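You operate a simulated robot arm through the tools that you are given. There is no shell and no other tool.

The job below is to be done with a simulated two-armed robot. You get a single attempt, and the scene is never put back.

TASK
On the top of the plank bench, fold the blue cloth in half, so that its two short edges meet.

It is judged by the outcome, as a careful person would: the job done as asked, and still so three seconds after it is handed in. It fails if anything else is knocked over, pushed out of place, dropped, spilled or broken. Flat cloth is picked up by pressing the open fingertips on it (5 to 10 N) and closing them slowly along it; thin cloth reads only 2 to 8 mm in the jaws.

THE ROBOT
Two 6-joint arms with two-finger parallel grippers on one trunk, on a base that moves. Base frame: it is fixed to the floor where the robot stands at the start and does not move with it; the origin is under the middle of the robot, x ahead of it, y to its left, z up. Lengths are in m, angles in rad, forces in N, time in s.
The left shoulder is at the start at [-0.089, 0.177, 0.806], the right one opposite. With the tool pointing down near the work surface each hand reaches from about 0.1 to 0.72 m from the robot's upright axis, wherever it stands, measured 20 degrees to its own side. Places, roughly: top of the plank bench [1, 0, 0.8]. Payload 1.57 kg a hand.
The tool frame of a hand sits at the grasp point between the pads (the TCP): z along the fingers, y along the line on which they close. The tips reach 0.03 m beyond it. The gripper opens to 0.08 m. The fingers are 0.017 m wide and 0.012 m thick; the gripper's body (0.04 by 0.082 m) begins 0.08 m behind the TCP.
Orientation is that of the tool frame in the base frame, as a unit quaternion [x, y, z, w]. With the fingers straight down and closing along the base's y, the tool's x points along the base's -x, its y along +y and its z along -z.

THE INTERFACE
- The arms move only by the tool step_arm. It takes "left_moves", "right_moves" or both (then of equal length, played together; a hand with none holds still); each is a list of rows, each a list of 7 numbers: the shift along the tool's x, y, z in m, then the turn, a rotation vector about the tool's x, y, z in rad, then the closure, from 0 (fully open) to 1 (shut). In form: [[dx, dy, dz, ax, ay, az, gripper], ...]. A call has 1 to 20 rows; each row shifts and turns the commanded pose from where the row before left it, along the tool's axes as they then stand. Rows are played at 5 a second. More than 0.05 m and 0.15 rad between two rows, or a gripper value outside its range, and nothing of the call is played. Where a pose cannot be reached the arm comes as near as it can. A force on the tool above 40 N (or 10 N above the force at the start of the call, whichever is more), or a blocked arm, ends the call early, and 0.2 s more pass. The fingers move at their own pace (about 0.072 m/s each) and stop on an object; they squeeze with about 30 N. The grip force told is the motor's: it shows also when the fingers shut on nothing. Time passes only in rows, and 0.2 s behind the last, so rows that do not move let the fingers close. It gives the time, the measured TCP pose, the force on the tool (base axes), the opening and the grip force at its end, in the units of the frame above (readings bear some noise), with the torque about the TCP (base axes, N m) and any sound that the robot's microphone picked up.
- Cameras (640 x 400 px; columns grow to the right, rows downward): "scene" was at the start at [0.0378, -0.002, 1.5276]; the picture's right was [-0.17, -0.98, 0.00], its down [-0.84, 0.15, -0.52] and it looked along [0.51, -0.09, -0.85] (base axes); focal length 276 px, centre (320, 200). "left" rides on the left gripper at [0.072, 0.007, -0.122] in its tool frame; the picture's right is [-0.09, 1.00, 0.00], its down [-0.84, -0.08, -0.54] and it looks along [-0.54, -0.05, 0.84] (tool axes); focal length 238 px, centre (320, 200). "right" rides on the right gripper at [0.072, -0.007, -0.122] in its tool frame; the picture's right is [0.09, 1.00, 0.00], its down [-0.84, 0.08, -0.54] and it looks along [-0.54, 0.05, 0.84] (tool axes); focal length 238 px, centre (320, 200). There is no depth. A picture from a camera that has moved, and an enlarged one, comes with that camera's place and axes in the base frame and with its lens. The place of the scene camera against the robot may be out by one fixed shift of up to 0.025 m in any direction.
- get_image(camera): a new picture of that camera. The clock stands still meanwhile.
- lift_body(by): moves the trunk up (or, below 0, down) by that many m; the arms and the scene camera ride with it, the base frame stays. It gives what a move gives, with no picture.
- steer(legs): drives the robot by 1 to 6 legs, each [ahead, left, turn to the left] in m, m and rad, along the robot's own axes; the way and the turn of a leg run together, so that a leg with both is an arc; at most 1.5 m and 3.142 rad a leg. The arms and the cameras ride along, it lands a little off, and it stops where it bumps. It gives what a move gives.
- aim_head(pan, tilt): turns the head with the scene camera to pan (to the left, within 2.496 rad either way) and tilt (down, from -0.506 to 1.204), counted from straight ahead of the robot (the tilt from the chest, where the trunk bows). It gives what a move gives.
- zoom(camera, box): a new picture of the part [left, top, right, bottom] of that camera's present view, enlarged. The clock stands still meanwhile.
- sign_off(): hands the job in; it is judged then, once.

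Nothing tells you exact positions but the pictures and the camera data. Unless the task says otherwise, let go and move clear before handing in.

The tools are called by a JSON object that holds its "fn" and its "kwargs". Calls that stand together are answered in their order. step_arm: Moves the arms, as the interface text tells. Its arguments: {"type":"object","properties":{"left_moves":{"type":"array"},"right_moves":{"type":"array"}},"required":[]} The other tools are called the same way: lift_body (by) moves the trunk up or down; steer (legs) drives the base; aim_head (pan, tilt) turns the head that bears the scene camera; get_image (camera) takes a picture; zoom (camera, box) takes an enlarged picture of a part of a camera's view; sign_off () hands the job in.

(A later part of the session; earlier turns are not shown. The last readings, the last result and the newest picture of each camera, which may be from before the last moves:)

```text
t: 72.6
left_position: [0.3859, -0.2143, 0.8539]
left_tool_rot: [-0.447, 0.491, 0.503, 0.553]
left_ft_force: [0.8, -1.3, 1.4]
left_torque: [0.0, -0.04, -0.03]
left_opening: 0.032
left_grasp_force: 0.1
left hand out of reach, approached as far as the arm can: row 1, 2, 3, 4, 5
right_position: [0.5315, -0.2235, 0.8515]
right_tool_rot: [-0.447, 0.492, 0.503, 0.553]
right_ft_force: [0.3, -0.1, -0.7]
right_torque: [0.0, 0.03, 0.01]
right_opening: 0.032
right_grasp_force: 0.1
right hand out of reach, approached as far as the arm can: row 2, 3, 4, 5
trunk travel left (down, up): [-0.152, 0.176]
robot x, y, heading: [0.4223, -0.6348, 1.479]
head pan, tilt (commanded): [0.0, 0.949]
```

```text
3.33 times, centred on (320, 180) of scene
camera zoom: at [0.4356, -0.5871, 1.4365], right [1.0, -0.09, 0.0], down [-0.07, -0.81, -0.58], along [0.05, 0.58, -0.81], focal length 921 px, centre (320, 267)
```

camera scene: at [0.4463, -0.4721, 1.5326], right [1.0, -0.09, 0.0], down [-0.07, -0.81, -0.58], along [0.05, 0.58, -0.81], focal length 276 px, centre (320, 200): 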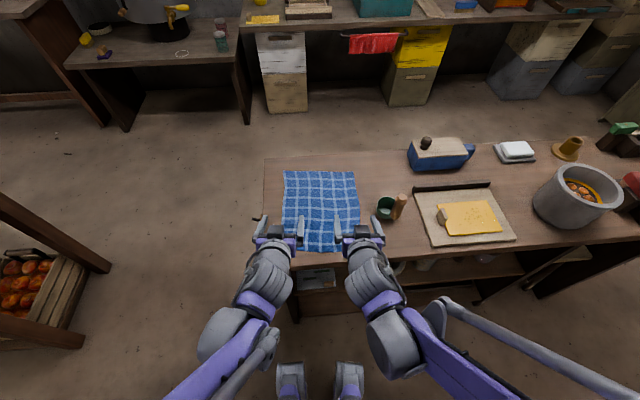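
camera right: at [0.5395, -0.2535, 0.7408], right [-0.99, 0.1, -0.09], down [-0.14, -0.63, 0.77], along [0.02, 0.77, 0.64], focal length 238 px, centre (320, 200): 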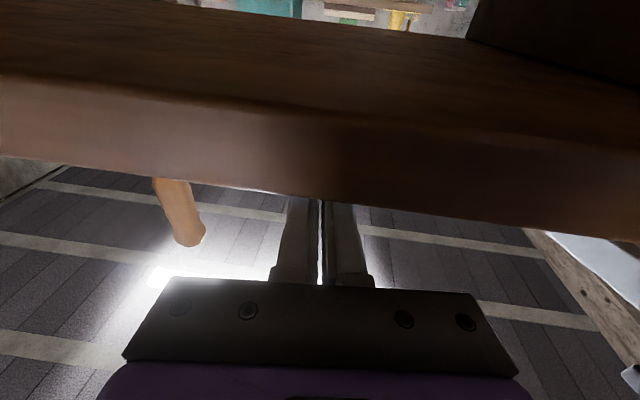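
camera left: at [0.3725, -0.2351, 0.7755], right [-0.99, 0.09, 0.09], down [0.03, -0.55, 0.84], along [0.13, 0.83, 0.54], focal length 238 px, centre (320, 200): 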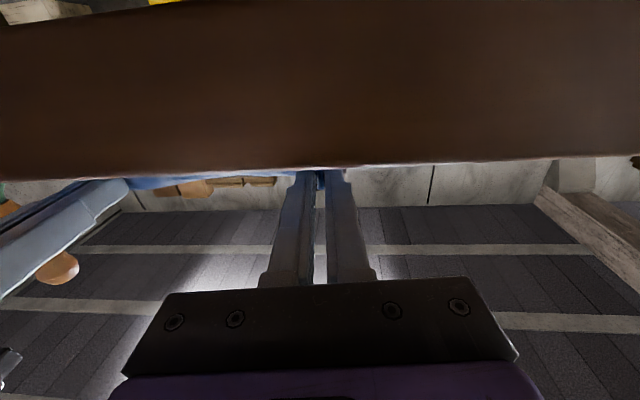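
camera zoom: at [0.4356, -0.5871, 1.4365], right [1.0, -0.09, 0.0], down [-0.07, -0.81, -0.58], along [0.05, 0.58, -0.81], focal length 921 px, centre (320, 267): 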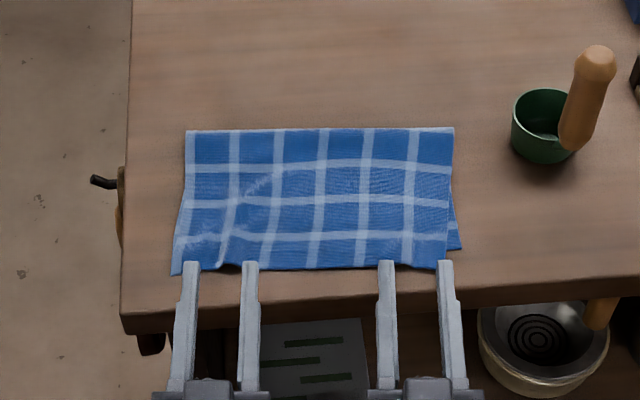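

The cloth is folded, with the top edge overshooting the bottom edge slightly toward the robot. I'll back off and get a clear view to measure the mismatch.

{"fn": "steer", "kwargs": {"legs": [[-0.12, 0, 0]]}}

{"fn": "step_arm", "kwargs": {"left_moves": [[-0.03, 0, 0, 0, 0.15, 0, 0.6], [-0.03, 0, 0, 0, 0.15, 0, 0.6], [-0.03, 0, 0, 0, 0.15, 0, 0.6], [-0.03, 0, 0, 0, 0.15, 0, 0.6], [-0.03, 0, 0, 0, 0.15, 0, 0.6], [-0.02, 0, -0.02, 0, 0.15, 0, 0.6], [-0.02, 0, -0.02, 0, 0.15, 0, 0.6], [-0.02, 0, -0.02, 0, 0.15, 0, 0.6], [0, 0, -0.02, 0, 0.15, 0, 0.6], [0, 0, -0.02, 0, 0.15, 0, 0.6], [0, 0, -0.02, 0, 0.15, 0, 0.6], [0, 0, 0, 0, 0.05, 0, 0.6], [0, 0, 0, 0, 0, 0, 0.6]], "right_moves": [[-0.03, 0, 0, 0, 0.15, 0, 0.6], [-0.03, 0, 0, 0, 0.15, 0, 0.6], [-0.03, 0, 0, 0, 0.15, 0, 0.6], [-0.03, 0, 0, 0, 0.15, 0, 0.6], [-0.03, 0, 0, 0, 0.15, 0, 0.6], [-0.02, 0, -0.02, 0, 0.15, 0, 0.6], [-0.02, 0, -0.02, 0, 0.15, 0, 0.6], [-0.02, 0, -0.02, 0, 0.15, 0, 0.6], [0, 0, -0.02, 0, 0.15, 0, 0.6], [0, 0, -0.02, 0, 0.15, 0, 0.6], [0, 0, -0.02, 0, 0.15, 0, 0.6], [0, 0, 0, 0, 0.05, 0, 0.6], [0, 0, 0, 0, 0, 0, 0.6]]}}

{"fn": "get_image", "kwargs": {"camera": "scene"}}

{"fn": "get_image", "kwargs": {"camera": "left"}}

{"fn": "get_image", "kwargs": {"camera": "right"}}

```text
t: 73.8
left_position: [0.3735, -0.3315, 0.854]
left_tool_rot: [-0.447, 0.489, 0.505, 0.553]
left_ft_force: [-1.5, 0.4, 0.2]
left_torque: [-0.02, 0.02, 0.02]
left_opening: 0.0321
left_grasp_force: 0.1
right_position: [0.5204, -0.3424, 0.8523]
right_tool_rot: [-0.447, 0.49, 0.504, 0.553]
right_ft_force: [0.4, -1.2, 0.3]
right_torque: [-0.03, -0.01, 0.02]
right_opening: 0.0319
right_grasp_force: 0.1
trunk travel left (down, up): [-0.152, 0.176]
robot x, y, heading: [0.4113, -0.7549, 1.485]
head pan, tilt (commanded): [0.0, 0.949]
```

```text
t: 76.6
left_position: [0.3747, -0.3243, 1.1367]
left_tool_rot: [-0.674, 0.739, -0.003, -0.004]
left_ft_force: [-0.5, 0.1, -0.1]
left_torque: [0.0, 0.03, 0.01]
left_opening: 0.0321
left_grasp_force: 0.0
right_position: [0.5226, -0.3362, 1.1371]
right_tool_rot: [-0.674, 0.739, -0.004, -0.004]
right_ft_force: [-1.0, -0.4, -0.2]
right_torque: [0.03, 0.01, 0.0]
right_opening: 0.0321
right_grasp_force: 0.0
trunk travel left (down, up): [-0.152, 0.176]
robot x, y, heading: [0.4108, -0.7555, 1.483]
head pan, tilt (commanded): [0.0, 0.949]
```

```text
taken
camera scene: at [0.4247, -0.7061, 1.4365], right [1.0, -0.09, 0.0], down [-0.07, -0.81, -0.58], along [0.05, 0.58, -0.81], focal length 276 px, centre (320, 200)
```

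scene: 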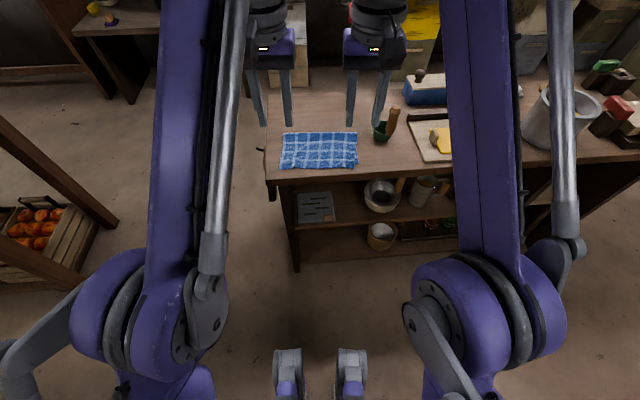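

```text
taken
camera left: at [0.3613, -0.3939, 1.2614], right [-0.98, 0.18, 0.0], down [0.15, 0.83, 0.53], along [0.1, 0.52, -0.85], focal length 238 px, centre (320, 200)
```

left: 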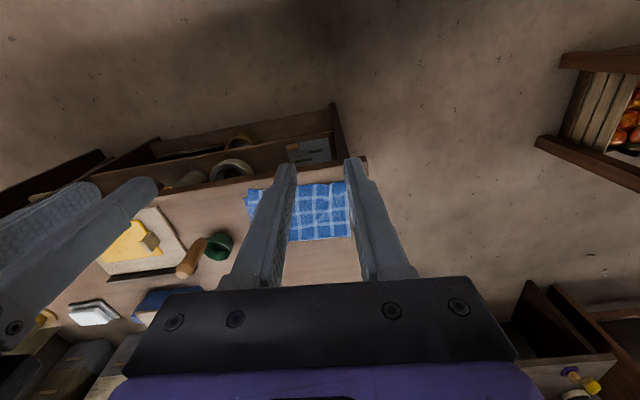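

```text
taken
camera right: at [0.5214, -0.4072, 1.259], right [-1.0, 0.0, 0.0], down [0.0, 0.85, 0.53], along [0.0, 0.53, -0.85], focal length 238 px, centre (320, 200)
```

right: 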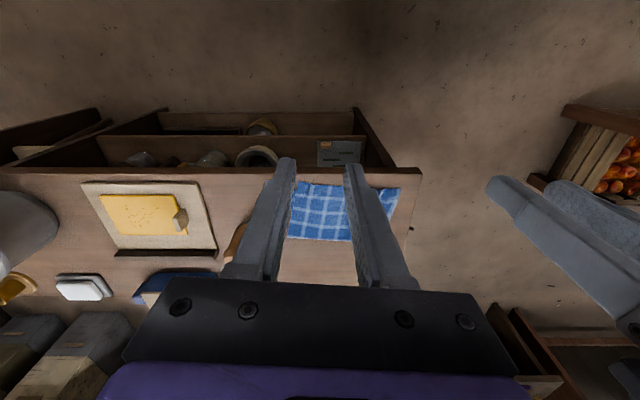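

I'll zoom in closely on the folded cloth to check the edges.

{"fn": "zoom", "kwargs": {"camera": "scene", "box": [268, 120, 372, 185]}}

{"fn": "zoom", "kwargs": {"camera": "right", "box": [260, 150, 420, 250]}}

{"fn": "zoom", "kwargs": {"camera": "left", "box": [230, 150, 390, 250]}}

```text
6.15 times, centred on (320, 152) of scene
camera zoom: at [0.4247, -0.7061, 1.4365], right [1.0, -0.09, 0.0], down [-0.07, -0.81, -0.58], along [0.05, 0.58, -0.81], focal length 1701 px, centre (320, 492)
```

zoom: 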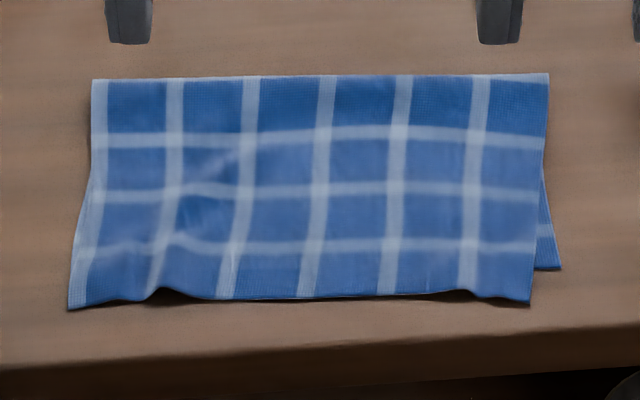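

```text
4.00 times, centred on (340, 200) of right
camera zoom: at [0.5214, -0.4072, 1.259], right [-1.0, 0.0, 0.0], down [0.0, 0.85, 0.53], along [0.0, 0.53, -0.85], focal length 953 px, centre (240, 200)
```

zoom: 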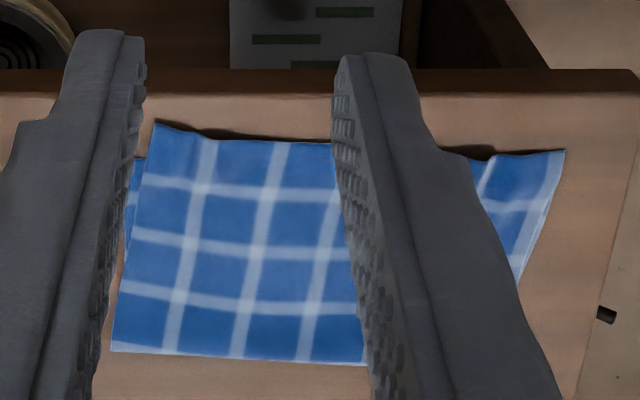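

```text
4.00 times, centred on (310, 200) of left
camera zoom: at [0.3613, -0.3939, 1.2614], right [-0.98, 0.18, 0.0], down [0.15, 0.83, 0.53], along [0.1, 0.52, -0.85], focal length 953 px, centre (360, 200)
```

zoom: 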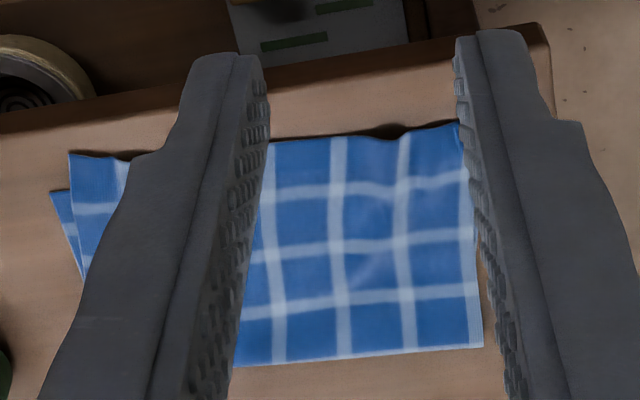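

The fold is neat: the crease is on the middle line, but the top edge overshoots the bottom edge by about 2 cm and its right corner lies about 1.6 cm inward. I'll correct this by regrasping the top edge at its overhang and re-laying it slightly further away, so first I'll raise the trunk and drive back in.

{"fn": "lift_body", "kwargs": {"by": 0.098}}

{"fn": "steer", "kwargs": {"legs": [[0.19, 0, 0]]}}

{"fn": "step_arm", "kwargs": {"left_moves": [[0, 0.012, 0.04, 0, 0, 0, 0], [0, 0.012, 0.04, 0, 0, 0, 0], [0, 0.012, 0.04, 0, 0, 0, 0], [0, 0.012, 0.04, 0, 0, 0, 0], [0, 0, 0.02, 0, 0, 0, 0], [0, 0, 0, 0, 0, 0, 0]], "right_moves": [[0, -0.012, 0.04, 0, 0, 0, 0], [0, -0.012, 0.04, 0, 0, 0, 0], [0, -0.012, 0.04, 0, 0, 0, 0], [0, -0.012, 0.04, 0, 0, 0, 0], [0, 0, 0.02, 0, 0, 0, 0], [0, 0, 0, 0, 0, 0, 0]]}}

{"fn": "get_image", "kwargs": {"camera": "left"}}

{"fn": "get_image", "kwargs": {"camera": "right"}}

{"fn": "zoom", "kwargs": {"camera": "scene", "box": [240, 140, 400, 260]}}

```text
t: 78.0
left_position: [0.3746, -0.3257, 1.2361]
left_tool_rot: [-0.674, 0.738, -0.003, -0.004]
left_ft_force: [0.3, 0.2, -0.2]
left_torque: [0.01, 0.03, 0.0]
left_opening: 0.0319
left_grasp_force: 0.0
right_position: [0.5213, -0.3368, 1.2351]
right_tool_rot: [-0.674, 0.739, -0.004, -0.003]
right_ft_force: [-0.3, -0.8, -0.3]
right_torque: [-0.03, 0.0, 0.01]
right_opening: 0.0322
right_grasp_force: 0.1
trunk travel left (down, up): [-0.25, 0.078]
robot x, y, heading: [0.412, -0.7527, 1.484]
head pan, tilt (commanded): [0.0, 0.949]
```

```text
t: 79.5
left_position: [0.3923, -0.139, 1.2365]
left_tool_rot: [-0.674, 0.739, -0.003, -0.003]
left_ft_force: [-0.1, 0.8, -0.2]
left_torque: [0.0, -0.01, -0.01]
left_opening: 0.0324
left_grasp_force: 0.2
right_position: [0.5396, -0.1514, 1.2351]
right_tool_rot: [-0.674, 0.739, -0.003, -0.003]
right_ft_force: [-0.5, 0.3, 0.1]
right_torque: [0.03, 0.01, 0.03]
right_opening: 0.0318
right_grasp_force: 0.0
trunk travel left (down, up): [-0.25, 0.078]
robot x, y, heading: [0.4265, -0.5714, 1.473]
head pan, tilt (commanded): [0.0, 0.949]
```

```text
t: 80.9
left_position: [0.3435, -0.1368, 1.0564]
left_tool_rot: [-0.673, 0.739, -0.002, -0.003]
left_ft_force: [-0.7, -0.1, 0.5]
left_torque: [0.0, -0.01, 0.03]
left_opening: 0.0799
left_grasp_force: 0.0
right_position: [0.5873, -0.1572, 1.053]
right_tool_rot: [-0.674, 0.739, -0.003, -0.003]
right_ft_force: [0.0, 0.7, -0.8]
right_torque: [-0.01, -0.04, -0.01]
right_opening: 0.08
right_grasp_force: 0.1
trunk travel left (down, up): [-0.25, 0.078]
robot x, y, heading: [0.4262, -0.5691, 1.477]
head pan, tilt (commanded): [0.0, 0.949]
```

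```text
taken
camera left: at [0.3314, -0.2068, 1.1802], right [-0.98, 0.18, 0.0], down [0.15, 0.83, 0.53], along [0.1, 0.53, -0.85], focal length 238 px, centre (320, 200)
```

left: 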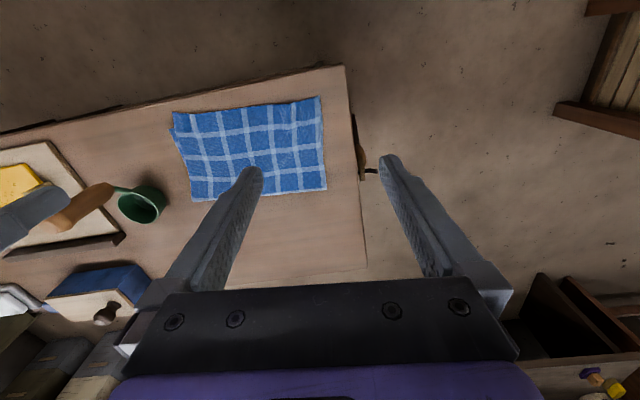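

```text
taken
camera right: at [0.5863, -0.227, 1.1764], right [-1.0, 0.0, 0.0], down [0.0, 0.85, 0.53], along [0.0, 0.53, -0.85], focal length 238 px, centre (320, 200)
```

right: 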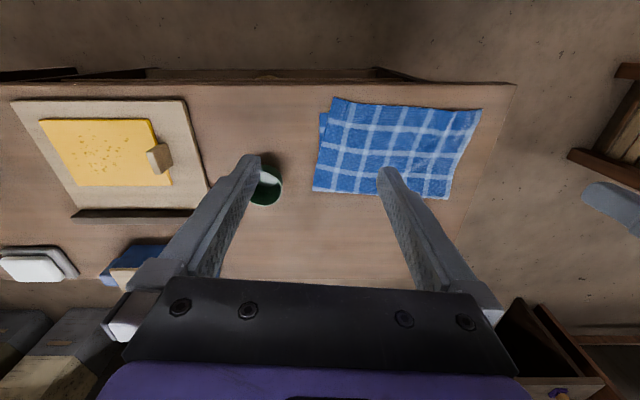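

```text
3.33 times, centred on (320, 200) of scene
camera zoom: at [0.4411, -0.5281, 1.5326], right [1.0, -0.09, 0.0], down [-0.08, -0.81, -0.58], along [0.05, 0.58, -0.81], focal length 921 px, centre (320, 200)
```

zoom: 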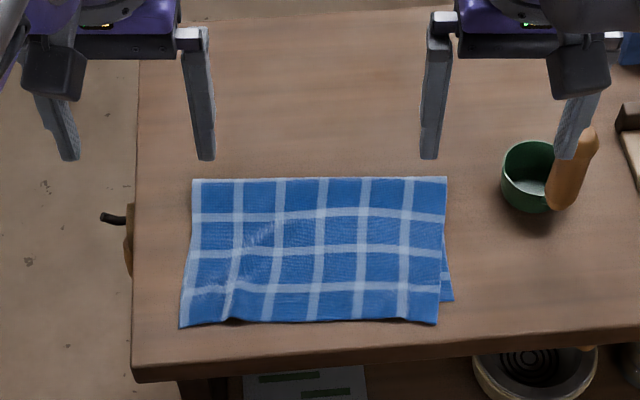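

{"fn": "zoom", "kwargs": {"camera": "right", "box": [300, 80, 500, 205]}}

{"fn": "zoom", "kwargs": {"camera": "left", "box": [150, 80, 350, 205]}}

```text
3.20 times, centred on (400, 142) of right
camera zoom: at [0.5863, -0.227, 1.1764], right [-1.0, 0.0, 0.0], down [0.0, 0.85, 0.53], along [0.0, 0.53, -0.85], focal length 763 px, centre (64, 384)
```

zoom: 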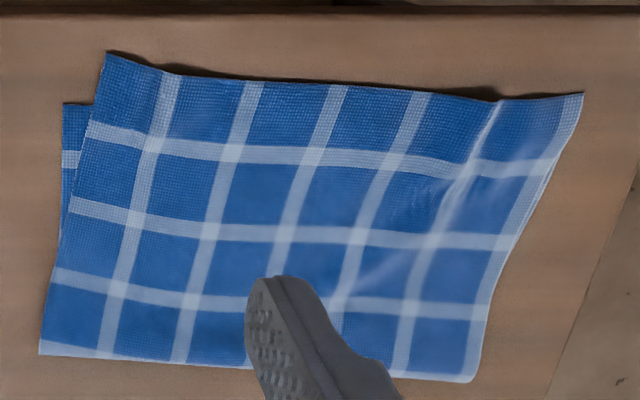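

```text
3.20 times, centred on (250, 142) of left
camera zoom: at [0.3314, -0.2068, 1.1802], right [-0.98, 0.18, 0.0], down [0.15, 0.83, 0.53], along [0.1, 0.53, -0.85], focal length 763 px, centre (544, 384)
```

zoom: 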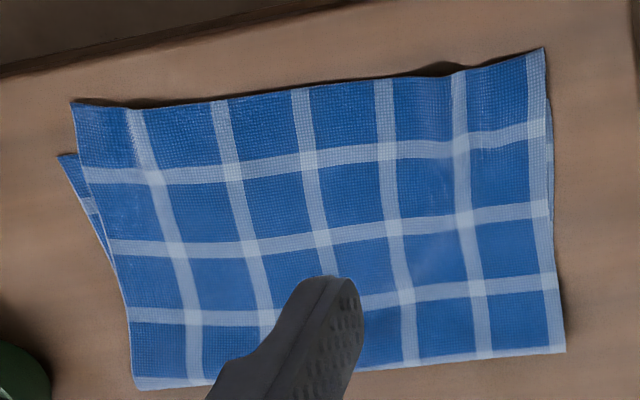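

The top edge lies 2 cm past the bottom edge on both sides, directly on the bench, so I can pinch just the top layer there. I'll move both hands above the two top corners with the fingers about 2.4 cm open.

{"fn": "step_arm", "kwargs": {"left_moves": [[0.0012, -0.006, 0.039, 0, -0.008, 0, 0.7], [0.0012, -0.006, 0.039, 0, 0, 0, 0.7], [0.0012, -0.006, 0.039, 0, 0, 0, 0.7], [0.0012, -0.0063, 0.039, 0, 0, 0, 0.7], [0, 0, 0, 0, 0, 0, 0.7]], "right_moves": [[0.0017, 0.0114, 0.038, 0, -0.008, 0, 0.7], [0.0017, 0.0114, 0.038, 0, 0, 0, 0.7], [0.0017, 0.0114, 0.038, 0, 0, 0, 0.7], [0.0017, 0.0113, 0.039, 0, 0, 0, 0.7], [0, 0, 0, 0, 0, 0, 0.7]]}}

{"fn": "get_image", "kwargs": {"camera": "left"}}

{"fn": "get_image", "kwargs": {"camera": "right"}}

```text
t: 82.1
left_position: [0.3668, -0.1412, 0.8978]
left_tool_rot: [-0.673, 0.739, -0.001, -0.001]
left_ft_force: [0.2, 0.1, 0.3]
left_torque: [0.0, -0.01, 0.03]
left_opening: 0.024
left_grasp_force: 0.1
right_position: [0.5403, -0.1606, 0.9021]
right_tool_rot: [-0.674, 0.739, 0.0, 0.0]
right_ft_force: [0.9, 0.4, 0.5]
right_torque: [-0.02, -0.04, -0.01]
right_opening: 0.0239
right_grasp_force: 0.0
trunk travel left (down, up): [-0.25, 0.078]
robot x, y, heading: [0.4298, -0.5674, 1.473]
head pan, tilt (commanded): [0.0, 0.949]
```

```text
taken
camera left: at [0.3547, -0.2122, 1.0211], right [-0.98, 0.18, 0.0], down [0.15, 0.83, 0.54], along [0.1, 0.53, -0.84], focal length 238 px, centre (320, 200)
```

left: 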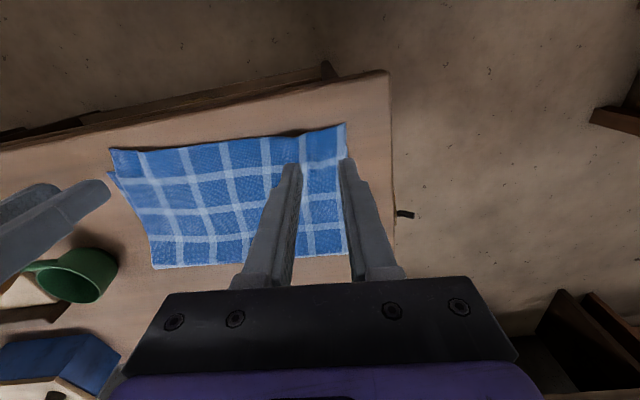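

```text
taken
camera right: at [0.5398, -0.2318, 1.0245], right [-1.0, 0.0, 0.0], down [0.0, 0.84, 0.54], along [0.0, 0.54, -0.84], focal length 238 px, centre (320, 200)
```

right: 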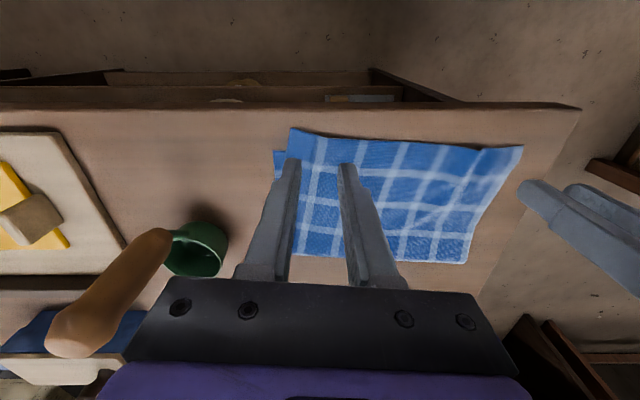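

Both hands sit above the overhanging strip of the top layer. I'll lower them close to the cloth.

{"fn": "step_arm", "kwargs": {"left_moves": [[0.001, 0, 0.02, 0, 0, 0, 0.7], [0.001, 0, 0.02, 0, 0, 0, 0.7], [0.001, 0, 0.013, 0, 0, 0, 0.7], [0, 0, 0.004, 0, 0, 0, 0.7], [0, 0, 0, 0, 0, 0, 0.7]], "right_moves": [[0, 0, 0.02, 0, 0, 0, 0.7], [0, 0, 0.02, 0, 0, 0, 0.7], [0, 0, 0.017, 0, 0, 0, 0.7], [0, 0, 0.004, 0, 0, 0, 0.7], [0, 0, 0, 0, 0, 0, 0.7]]}}

{"fn": "get_image", "kwargs": {"camera": "left"}}

{"fn": "get_image", "kwargs": {"camera": "right"}}

```text
t: 83.3
left_position: [0.3672, -0.1457, 0.8431]
left_tool_rot: [-0.674, 0.739, -0.001, -0.001]
left_ft_force: [0.6, 0.5, -0.1]
left_torque: [0.0, -0.02, -0.02]
left_opening: 0.0241
left_grasp_force: 0.0
right_position: [0.5404, -0.1611, 0.8398]
right_tool_rot: [-0.674, 0.739, -0.001, -0.001]
right_ft_force: [-0.5, 0.7, 0.7]
right_torque: [-0.02, -0.02, 0.0]
right_opening: 0.0242
right_grasp_force: 0.0
trunk travel left (down, up): [-0.25, 0.078]
robot x, y, heading: [0.4238, -0.5689, 1.478]
head pan, tilt (commanded): [0.0, 0.949]
```

```text
taken
camera left: at [0.3548, -0.2175, 0.9658], right [-0.98, 0.18, 0.0], down [0.15, 0.83, 0.54], along [0.1, 0.53, -0.84], focal length 238 px, centre (320, 200)
```

left: 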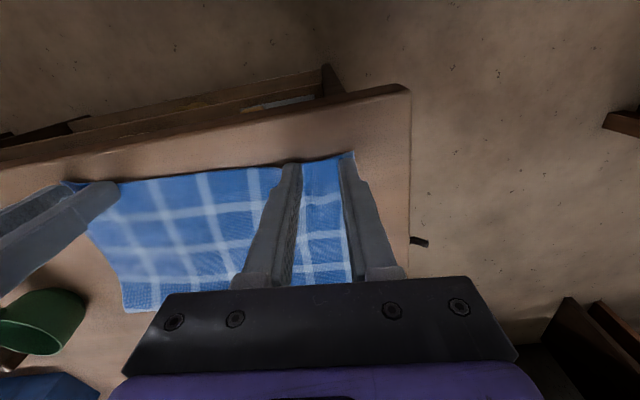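

```text
taken
camera right: at [0.5406, -0.2323, 0.9623], right [-1.0, 0.0, 0.0], down [0.0, 0.84, 0.54], along [0.0, 0.54, -0.84], focal length 238 px, centre (320, 200)
```

right: 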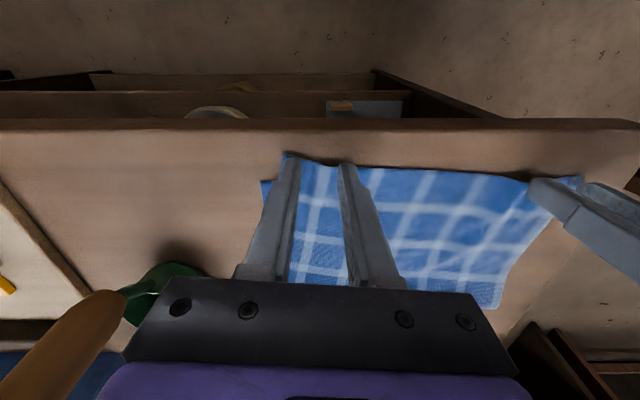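

{"fn": "step_arm", "kwargs": {"left_moves": [[0, 0, 0.004, 0, 0, 0, 0.7], [0, 0, 0.004, 0, 0, 0, 0.7], [0, 0, 0.002, 0, 0, 0, 0.7], [0, 0, 0, 0, 0, 0, 0.7], [0, 0, 0, 0, 0, 0, 0.7]], "right_moves": [[0, 0, 0.003, 0, 0, 0, 0.7], [0, 0, 0.003, 0, 0, 0, 0.7], [0, 0, 0.001, 0, 0, 0, 0.7], [0, 0, 0, 0, 0, 0, 0.7], [0, 0, 0, 0, 0, 0, 0.7]]}}

```text
t: 84.5
left_position: [0.3667, -0.1465, 0.8327]
left_tool_rot: [-0.674, 0.739, -0.001, 0.0]
left_ft_force: [-0.4, 0.3, 0.3]
left_torque: [-0.02, 0.01, -0.02]
left_opening: 0.024
left_grasp_force: 0.0
right_position: [0.5414, -0.16, 0.8332]
right_tool_rot: [-0.674, 0.739, 0.0, -0.001]
right_ft_force: [0.0, -0.9, 0.3]
right_torque: [0.01, 0.01, 0.03]
right_opening: 0.0238
right_grasp_force: 0.1
trunk travel left (down, up): [-0.25, 0.078]
robot x, y, heading: [0.427, -0.5696, 1.482]
head pan, tilt (commanded): [0.0, 0.949]
```

{"fn": "step_arm", "kwargs": {"left_moves": [[0, 0, 0.001, 0, 0, 0, 0.7], [0, 0, 0.001, 0, 0, 0, 0.7], [0, 0, 0, 0, 0, 0, 0.7], [0, 0, 0, 0, 0, 0, 0.7], [0, 0, 0, 0, 0, 0, 0.7]], "right_moves": [[0, 0, 0.001, 0, 0, 0, 0.7], [0, 0, 0.001, 0, 0, 0, 0.7], [0, 0, 0, 0, 0, 0, 0.7], [0, 0, 0, 0, 0, 0, 0.7], [0, 0, 0, 0, 0, 0, 0.7]]}}

```text
t: 85.7
left_position: [0.3675, -0.1466, 0.8319]
left_tool_rot: [-0.674, 0.739, 0.0, 0.0]
left_ft_force: [1.5, 2.0, 8.2]
left_torque: [0.06, -0.04, 0.01]
left_opening: 0.0242
left_grasp_force: 0.0
right_position: [0.5399, -0.1602, 0.8321]
right_tool_rot: [-0.674, 0.739, -0.001, 0.0]
right_ft_force: [-1.1, 1.1, 8.3]
right_torque: [0.06, -0.01, 0.03]
right_opening: 0.024
right_grasp_force: 0.1
trunk travel left (down, up): [-0.25, 0.078]
robot x, y, heading: [0.4287, -0.5693, 1.477]
head pan, tilt (commanded): [0.0, 0.949]
```

Both hands press with 8 N on the overhanging top layer. I'll close slowly, moving inward with the outer fingers.

{"fn": "step_arm", "kwargs": {"left_moves": [[0, 0, 0.0003, 0, 0, 0, 0.7], [0, -0.001, 0, 0, 0, 0, 0.725], [0, -0.001, 0, 0, 0, 0, 0.75], [0, -0.001, 0, 0, 0, 0, 0.775], [0, -0.001, 0, 0, 0, 0, 0.8], [0, -0.001, 0, 0, 0, 0, 0.825], [0, -0.001, 0, 0, 0, 0, 0.85], [0, -0.001, 0, 0, 0, 0, 0.875], [0, -0.001, 0, 0, 0, 0, 0.9], [0, -0.001, 0, 0, 0, 0, 0.925], [0, -0.001, 0, 0, 0, 0, 0.95], [0, 0, 0, 0, 0, 0, 0.975], [0, 0, 0, 0, 0, 0, 1.0], [0, 0, 0, 0, 0, 0, 1.0], [0, 0, 0, 0, 0, 0, 1.0]], "right_moves": [[0, 0, 0.0003, 0, 0, 0, 0.7], [0, 0.001, 0, 0, 0, 0, 0.725], [0, 0.001, 0, 0, 0, 0, 0.75], [0, 0.001, 0, 0, 0, 0, 0.775], [0, 0.001, 0, 0, 0, 0, 0.8], [0, 0.001, 0, 0, 0, 0, 0.825], [0, 0.001, 0, 0, 0, 0, 0.85], [0, 0.001, 0, 0, 0, 0, 0.875], [0, 0.001, 0, 0, 0, 0, 0.9], [0, 0.001, 0, 0, 0, 0, 0.925], [0, 0.001, 0, 0, 0, 0, 0.95], [0, 0, 0, 0, 0, 0, 0.975], [0, 0, 0, 0, 0, 0, 1.0], [0, 0, 0, 0, 0, 0, 1.0], [0, 0, 0, 0, 0, 0, 1.0]]}}

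{"fn": "get_image", "kwargs": {"camera": "left"}}

{"fn": "get_image", "kwargs": {"camera": "right"}}

```text
t: 88.9
left_position: [0.377, -0.1491, 0.832]
left_tool_rot: [-0.674, 0.739, -0.001, 0.0]
left_ft_force: [0.6, -0.9, 4.9]
left_torque: [0.04, -0.02, -0.03]
left_opening: 0.0024
left_grasp_force: 23.7
right_position: [0.5303, -0.1593, 0.8318]
right_tool_rot: [-0.673, 0.739, -0.001, 0.0]
right_ft_force: [0.4, 1.0, 11.1]
right_torque: [0.04, -0.05, 0.0]
right_opening: 0.0018
right_grasp_force: 23.2
trunk travel left (down, up): [-0.25, 0.078]
robot x, y, heading: [0.4298, -0.5676, 1.474]
head pan, tilt (commanded): [0.0, 0.949]
```

```text
taken
camera left: at [0.364, -0.2197, 0.9547], right [-0.98, 0.18, 0.0], down [0.15, 0.83, 0.54], along [0.1, 0.53, -0.84], focal length 238 px, centre (320, 200)
```

left: 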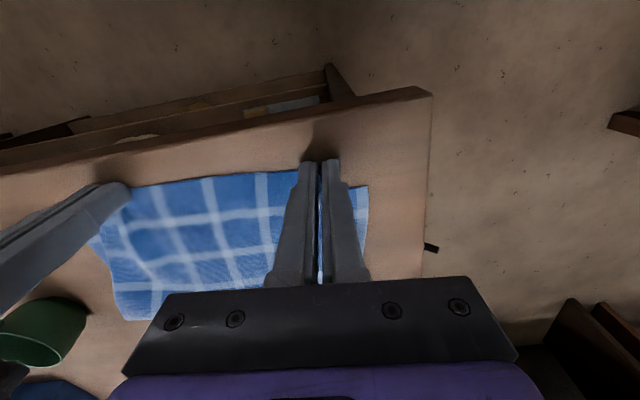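

```text
taken
camera right: at [0.5301, -0.2315, 0.9533], right [-1.0, 0.0, 0.0], down [0.0, 0.84, 0.54], along [0.0, 0.54, -0.84], focal length 238 px, centre (320, 200)
```

right: 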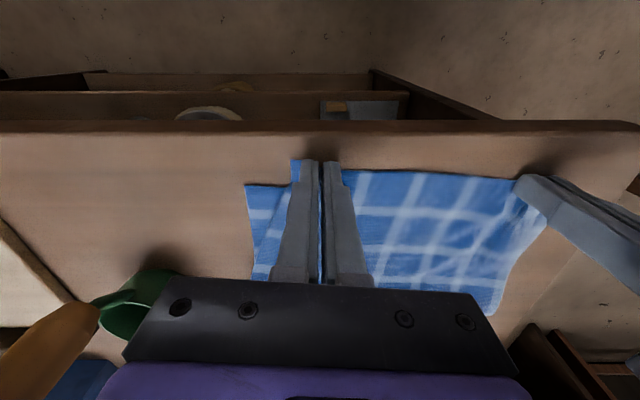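

Both hands hold the top layer only (2.4 and 1.8 mm), and the bottom layer's near corners are now visible at about (0.346,-0.127) and (0.584,-0.147). I'll lift the top edge, carry it forward past the middle, and then bring it back low to land on the bottom edge.

{"fn": "step_arm", "kwargs": {"left_moves": [[-0.007, 0, -0.02, 0, 0, 0, 1], [-0.007, 0, -0.02, 0, 0, 0, 1], [-0.007, 0, -0.02, 0, 0, 0, 1], [-0.025, 0, -0.002, 0, 0, 0, 1], [-0.025, 0, -0.002, 0, 0, 0, 1], [-0.025, 0, -0.002, 0, 0, 0, 1], [-0.025, 0, -0.002, 0, 0, 0, 1], [-0.025, 0, -0.002, 0, 0, 0, 1], [-0.025, 0, -0.002, 0, 0, 0, 1], [-0.025, 0, 0, 0, 0, 0, 1], [-0.025, 0, 0, 0, 0, 0, 1], [0, 0, 0, 0, 0, 0, 1]], "right_moves": [[-0.007, 0, -0.02, 0, 0, 0, 1], [-0.007, 0, -0.02, 0, 0, 0, 1], [-0.007, 0, -0.02, 0, 0, 0, 1], [-0.025, 0, -0.002, 0, 0, 0, 1], [-0.025, 0, -0.002, 0, 0, 0, 1], [-0.025, 0, -0.002, 0, 0, 0, 1], [-0.025, -0.001, -0.002, 0, 0, 0, 1], [-0.025, -0.001, -0.002, 0, 0, 0, 1], [-0.025, -0.002, -0.002, 0, 0, 0, 1], [-0.025, -0.002, 0, 0, 0, 0, 1], [-0.025, -0.002, 0, 0, 0, 0, 1], [0, 0, 0, 0, 0, 0, 1]]}}

{"fn": "get_image", "kwargs": {"camera": "left"}}

{"fn": "get_image", "kwargs": {"camera": "right"}}

{"fn": "zoom", "kwargs": {"camera": "scene", "box": [240, 120, 400, 240]}}

```text
t: 91.5
left_position: [0.3973, 0.0734, 0.9046]
left_tool_rot: [-0.673, 0.739, 0.0, 0.0]
left_ft_force: [-0.1, 0.0, 0.5]
left_torque: [0.01, -0.02, -0.01]
left_opening: 0.0025
left_grasp_force: 23.4
right_position: [0.5579, 0.0579, 0.9033]
right_tool_rot: [-0.674, 0.739, 0.0, 0.0]
right_ft_force: [0.6, -0.9, -0.3]
right_torque: [0.02, 0.03, 0.03]
right_opening: 0.0021
right_grasp_force: 23.8
trunk travel left (down, up): [-0.25, 0.078]
robot x, y, heading: [0.425, -0.5663, 1.48]
head pan, tilt (commanded): [0.0, 0.949]
```

```text
taken
camera left: at [0.3845, 0.0016, 1.0275], right [-0.98, 0.18, 0.0], down [0.15, 0.83, 0.54], along [0.1, 0.53, -0.84], focal length 238 px, centre (320, 200)
```

left: 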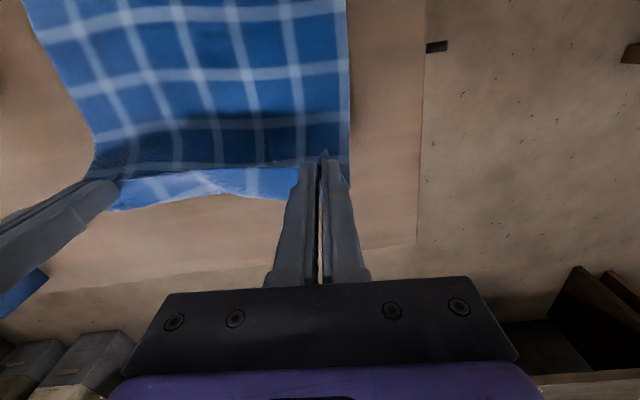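

```text
taken
camera right: at [0.558, -0.0135, 1.0258], right [-1.0, 0.0, 0.0], down [0.0, 0.84, 0.54], along [0.0, 0.54, -0.84], focal length 238 px, centre (320, 200)
```

right: 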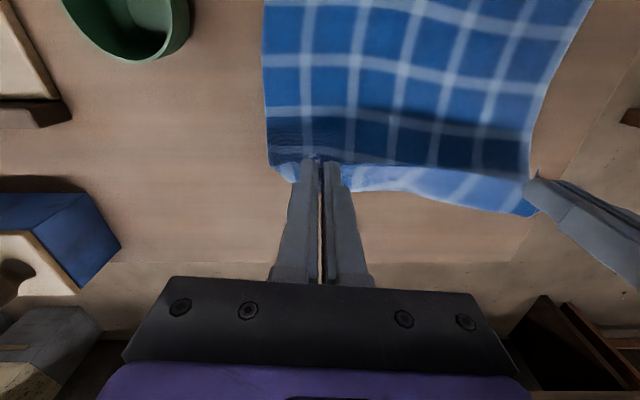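

```text
3.33 times, centred on (320, 180) of scene
camera zoom: at [0.441, -0.5291, 1.5326], right [1.0, -0.09, 0.0], down [-0.07, -0.81, -0.58], along [0.05, 0.58, -0.81], focal length 921 px, centre (320, 267)
```

zoom: 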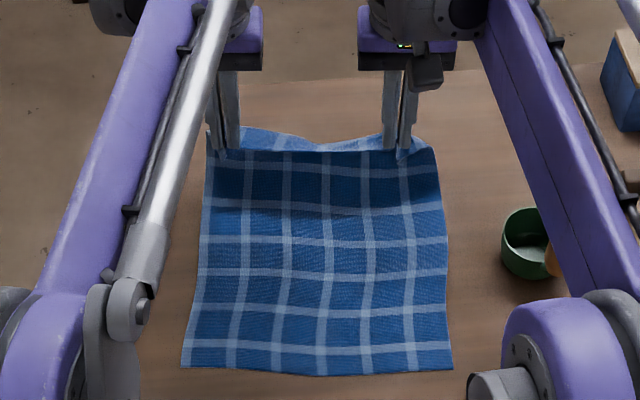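

The cloth opened to just past the middle, with the bottom half flat. Now I'll lower the held edge and bring it back low toward the near edge, spreading the right hand outward.

{"fn": "step_arm", "kwargs": {"left_moves": [[0, 0, 0.016, 0, 0, 0, 1], [0, 0, 0.016, 0, 0, 0, 1], [0.02, -0.0004, 0, 0, 0, 0, 1], [0.02, -0.0004, 0, 0, 0, 0, 1], [0.02, -0.0004, 0, 0, 0, 0, 1], [0.02, -0.0004, 0, 0, 0, 0, 1], [0.02, -0.0004, 0, 0, 0, 0, 1], [0.02, -0.0004, 0, 0, 0, 0, 1], [0.02, -0.0004, 0, 0, 0, 0, 1], [0.02, -0.0004, 0, 0, 0, 0, 1], [0, 0, 0, 0, 0, 0, 1]], "right_moves": [[0, 0, 0.016, 0, 0, 0, 1], [0, 0, 0.016, 0, 0, 0, 1], [0.02, -0.001, 0, 0, 0, 0, 1], [0.02, -0.001, 0, 0, 0, 0, 1], [0.02, -0.001, 0, 0, 0, 0, 1], [0.02, -0.001, 0, 0, 0, 0, 1], [0.02, -0.001, 0, 0, 0, 0, 1], [0.02, -0.001, 0, 0, 0, 0, 1], [0.019, -0.001, 0, 0, 0, 0, 1], [0.018, -0.001, 0, 0, 0, 0, 1], [0, 0, 0, 0, 0, 0, 1]]}}

{"fn": "get_image", "kwargs": {"camera": "left"}}

{"fn": "get_image", "kwargs": {"camera": "right"}}

{"fn": "zoom", "kwargs": {"camera": "scene", "box": [240, 140, 400, 260]}}

```text
t: 93.9
left_position: [0.3877, -0.0881, 0.8701]
left_tool_rot: [-0.674, 0.739, 0.0, 0.0]
left_ft_force: [0.6, -0.7, -0.2]
left_torque: [0.01, 0.02, -0.02]
left_opening: 0.0021
left_grasp_force: 23.9
right_position: [0.5512, -0.0961, 0.8711]
right_tool_rot: [-0.673, 0.739, -0.001, -0.001]
right_ft_force: [-0.4, 0.2, 0.8]
right_torque: [0.04, 0.06, 0.0]
right_opening: 0.002
right_grasp_force: 23.7
trunk travel left (down, up): [-0.25, 0.078]
robot x, y, heading: [0.4285, -0.5719, 1.48]
head pan, tilt (commanded): [0.0, 0.949]
```

```text
taken
camera left: at [0.3746, -0.1585, 0.9936], right [-0.98, 0.18, 0.0], down [0.15, 0.83, 0.54], along [0.1, 0.53, -0.84], focal length 238 px, centre (320, 200)
```

left: 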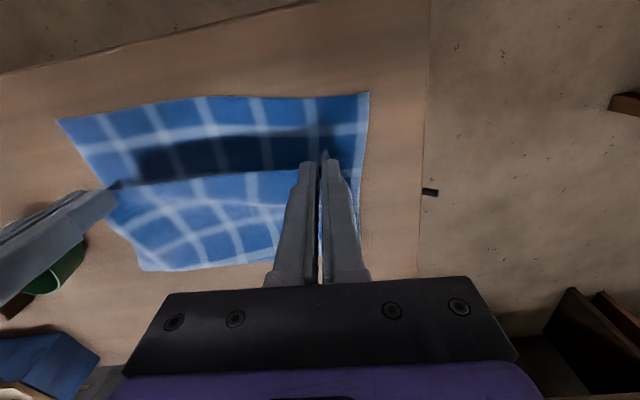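

```text
taken
camera right: at [0.552, -0.1683, 0.994], right [-1.0, 0.0, 0.0], down [0.0, 0.84, 0.54], along [0.0, 0.54, -0.84], focal length 238 px, centre (320, 200)
```

right: 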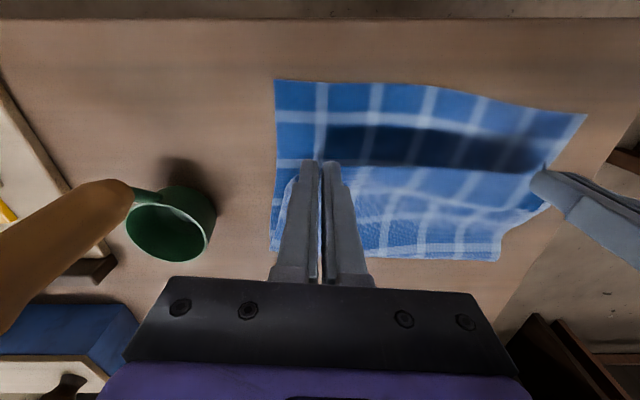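

```text
3.33 times, centred on (320, 200) of scene
camera zoom: at [0.4412, -0.527, 1.5326], right [1.0, -0.09, 0.0], down [-0.08, -0.81, -0.58], along [0.05, 0.58, -0.81], focal length 921 px, centre (320, 200)
```

zoom: 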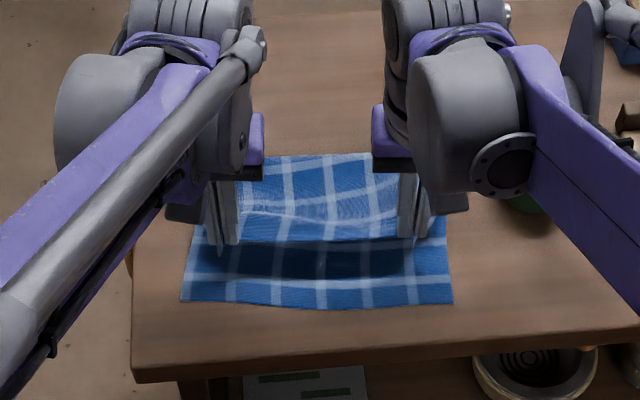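

The top edge is coming back in line, with the bottom edge still flat and visible. I'll move back the last 3.5–4 cm, lowering to just above the bench.

{"fn": "step_arm", "kwargs": {"left_moves": [[0.0086, 0, 0.004, 0, 0, 0, 1], [0.0086, 0, 0.004, 0, 0, 0, 1], [0.0086, 0.0005, 0.005, 0, 0, 0, 1], [0.0087, 0.0005, 0.005, 0, 0, 0, 1], [0, 0, 0.006, 0, 0, 0, 1], [0, 0, 0.005, 0, 0, 0, 1], [0, 0, 0, 0, 0, 0, 1]], "right_moves": [[0.01, 0, 0.004, 0, 0, 0, 1], [0.01, 0, 0.004, 0, 0, 0, 1], [0.01, -0.0005, 0.005, 0, 0, 0, 1], [0.01, -0.0005, 0.005, 0, 0, 0, 1], [0, 0, 0.006, 0, 0, 0, 1], [0, 0, 0.005, 0, 0, 0, 1], [0, 0, 0, 0, 0, 0, 1]]}}

{"fn": "get_image", "kwargs": {"camera": "left"}}

{"fn": "get_image", "kwargs": {"camera": "right"}}

{"fn": "zoom", "kwargs": {"camera": "scene", "box": [240, 140, 400, 260]}}

```text
t: 95.5
left_position: [0.3821, -0.1236, 0.8411]
left_tool_rot: [-0.674, 0.739, -0.001, -0.001]
left_ft_force: [1.9, -0.3, 0.3]
left_torque: [0.01, -0.07, -0.05]
left_opening: 0.0021
left_grasp_force: 24.3
right_position: [0.5501, -0.1382, 0.8417]
right_tool_rot: [-0.673, 0.739, -0.001, -0.001]
right_ft_force: [-2.5, 0.3, 0.2]
right_torque: [0.02, 0.12, 0.02]
right_opening: 0.0021
right_grasp_force: 23.4
trunk travel left (down, up): [-0.25, 0.078]
robot x, y, heading: [0.4273, -0.5697, 1.476]
head pan, tilt (commanded): [0.0, 0.949]
```

```text
taken
camera left: at [0.3692, -0.1937, 0.9649], right [-0.98, 0.18, 0.0], down [0.15, 0.83, 0.54], along [0.1, 0.53, -0.84], focal length 238 px, centre (320, 200)
```

left: 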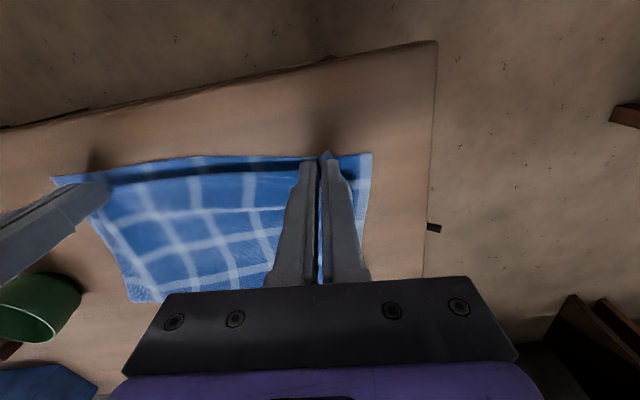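

```text
taken
camera right: at [0.5495, -0.209, 0.9638], right [-1.0, 0.0, 0.0], down [0.0, 0.84, 0.54], along [0.0, 0.54, -0.84], focal length 238 px, centre (320, 200)
```

right: 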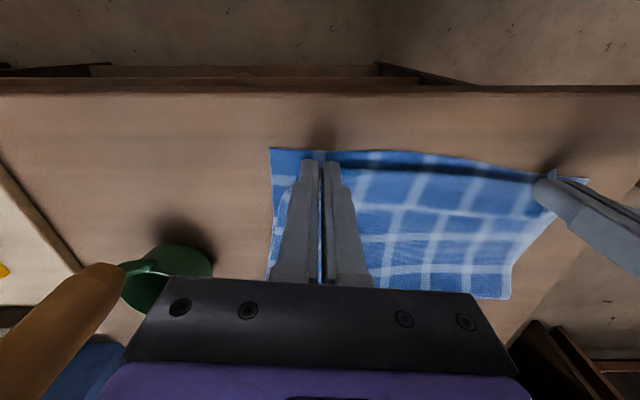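

```text
3.33 times, centred on (320, 200) of scene
camera zoom: at [0.4412, -0.5279, 1.5326], right [1.0, -0.09, 0.0], down [-0.08, -0.81, -0.58], along [0.05, 0.58, -0.81], focal length 921 px, centre (320, 200)
```

zoom: 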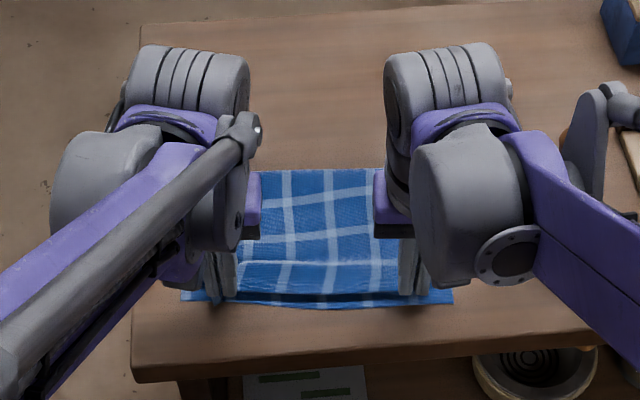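

The top edge now hangs within a few millimetres of the bottom edge on both sides. I'll ease the sideways tension a little and lower until the tips touch.

{"fn": "step_arm", "kwargs": {"left_moves": [[0, -0.001, 0.004, 0, 0, 0, 1], [0, 0, 0.003, 0, 0, 0, 1], [0, 0, 0.001, 0, 0, 0, 1], [0, 0, 0, 0, 0, 0, 1], [0, 0, 0, 0, 0, 0, 1]], "right_moves": [[0, 0.001, 0.004, 0, 0, 0, 1], [0, 0, 0.003, 0, 0, 0, 1], [0, 0, 0.001, 0, 0, 0, 1], [0, 0, 0, 0, 0, 0, 1], [0, 0, 0, 0, 0, 0, 1]]}}

```text
t: 96.7
left_position: [0.3829, -0.1236, 0.8343]
left_tool_rot: [-0.674, 0.739, 0.0, -0.001]
left_ft_force: [0.1, 0.1, 0.0]
left_torque: [-0.02, -0.05, -0.01]
left_opening: 0.0024
left_grasp_force: 24.1
right_position: [0.5491, -0.1369, 0.8334]
right_tool_rot: [-0.674, 0.739, 0.0, 0.0]
right_ft_force: [-0.2, 0.2, 1.3]
right_torque: [-0.01, 0.01, -0.01]
right_opening: 0.0023
right_grasp_force: 23.4
trunk travel left (down, up): [-0.25, 0.078]
robot x, y, heading: [0.4256, -0.5705, 1.478]
head pan, tilt (commanded): [0.0, 0.949]
```

{"fn": "step_arm", "kwargs": {"left_moves": [[0, 0, 0.0012, 0, 0, 0, 1], [0, 0, 0, 0, 0, 0, 1], [0, 0, 0, 0, 0, 0, 1], [0, 0, 0, 0, 0, 0, 1]], "right_moves": [[0, 0, 0.0006, 0, 0, 0, 1], [0, 0, 0, 0, 0, 0, 1], [0, 0, 0, 0, 0, 0, 1], [0, 0, 0, 0, 0, 0, 1]]}}

```text
t: 97.7
left_position: [0.3829, -0.1227, 0.8323]
left_tool_rot: [-0.674, 0.739, -0.001, -0.001]
left_ft_force: [1.3, -0.8, 1.3]
left_torque: [0.03, -0.04, -0.04]
left_opening: 0.0023
left_grasp_force: 23.9
right_position: [0.55, -0.1364, 0.8332]
right_tool_rot: [-0.674, 0.739, -0.001, -0.001]
right_ft_force: [-1.1, -0.2, 1.7]
right_torque: [0.01, 0.05, 0.02]
right_opening: 0.002
right_grasp_force: 23.8
trunk travel left (down, up): [-0.25, 0.078]
robot x, y, heading: [0.4266, -0.5696, 1.479]
head pan, tilt (commanded): [0.0, 0.949]
```

Light contact on both sides. I'll press down slightly and open slowly, moving outward with the outer fingers so the pinched corners spread flat.

{"fn": "step_arm", "kwargs": {"left_moves": [[0, 0, 0.0006, 0, 0, 0, 1], [0, 0, 0, 0, 0, 0, 0.97], [0, 0.001, 0, 0, 0, 0, 0.945], [0, 0.001, 0, 0, 0, 0, 0.92], [0, 0.001, 0, 0, 0, 0, 0.895], [0, 0.001, 0, 0, 0, 0, 0.87], [0, 0.001, 0, 0, 0, 0, 0.845], [0, 0.001, 0, 0, 0, 0, 0.82], [0, 0.001, 0, 0, 0, 0, 0.795], [0, 0.001, 0, 0, 0, 0, 0.77], [0, 0.001, 0, 0, 0, 0, 0.745], [0, 0.001, 0, 0, 0, 0, 0.72], [0, 0, 0, 0, 0, 0, 0.7], [0, 0, 0, 0, 0, 0, 0.7]], "right_moves": [[0, 0, 0.0006, 0, 0, 0, 1], [0, 0, 0, 0, 0, 0, 0.97], [0, -0.001, 0, 0, 0, 0, 0.945], [0, -0.001, 0, 0, 0, 0, 0.92], [0, -0.001, 0, 0, 0, 0, 0.895], [0, -0.001, 0, 0, 0, 0, 0.87], [0, -0.001, 0, 0, 0, 0, 0.845], [0, -0.001, 0, 0, 0, 0, 0.82], [0, -0.001, 0, 0, 0, 0, 0.795], [0, -0.001, 0, 0, 0, 0, 0.77], [0, -0.001, 0, 0, 0, 0, 0.745], [0, -0.001, 0, 0, 0, 0, 0.72], [0, 0, 0, 0, 0, 0, 0.7], [0, 0, 0, 0, 0, 0, 0.7]]}}

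{"fn": "get_image", "kwargs": {"camera": "left"}}

{"fn": "get_image", "kwargs": {"camera": "right"}}

```text
t: 100.7
left_position: [0.3715, -0.1206, 0.8329]
left_tool_rot: [-0.674, 0.739, 0.0, 0.0]
left_ft_force: [1.3, 0.5, 3.2]
left_torque: [0.02, -0.08, 0.01]
left_opening: 0.0228
left_grasp_force: 0.1
right_position: [0.5588, -0.1373, 0.8333]
right_tool_rot: [-0.674, 0.739, 0.0, 0.0]
right_ft_force: [-3.9, 0.6, 7.1]
right_torque: [0.02, 0.02, 0.04]
right_opening: 0.0207
right_grasp_force: 0.0
trunk travel left (down, up): [-0.25, 0.078]
robot x, y, heading: [0.43, -0.571, 1.478]
head pan, tilt (commanded): [0.0, 0.949]
```

```text
taken
camera left: at [0.3598, -0.1926, 0.9558], right [-0.98, 0.18, 0.0], down [0.15, 0.83, 0.54], along [0.1, 0.53, -0.84], focal length 238 px, centre (320, 200)
```

left: 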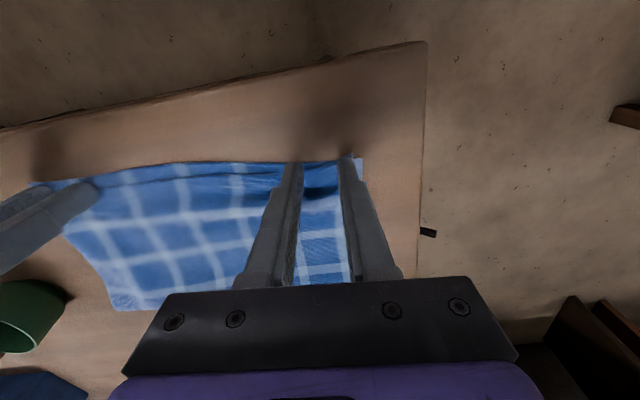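

```text
taken
camera right: at [0.5581, -0.2095, 0.9547], right [-1.0, 0.0, 0.0], down [0.0, 0.84, 0.54], along [0.0, 0.54, -0.84], focal length 238 px, centre (320, 200)
```

right: 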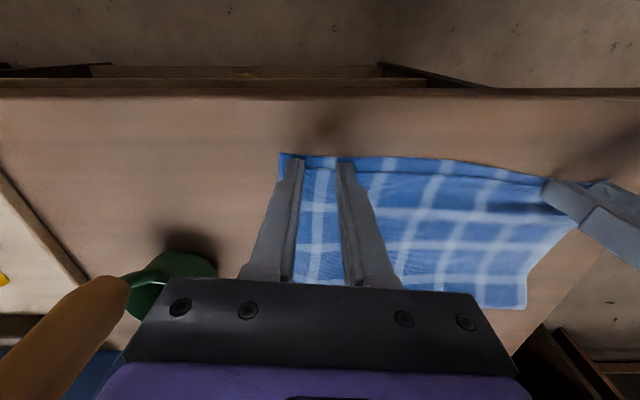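

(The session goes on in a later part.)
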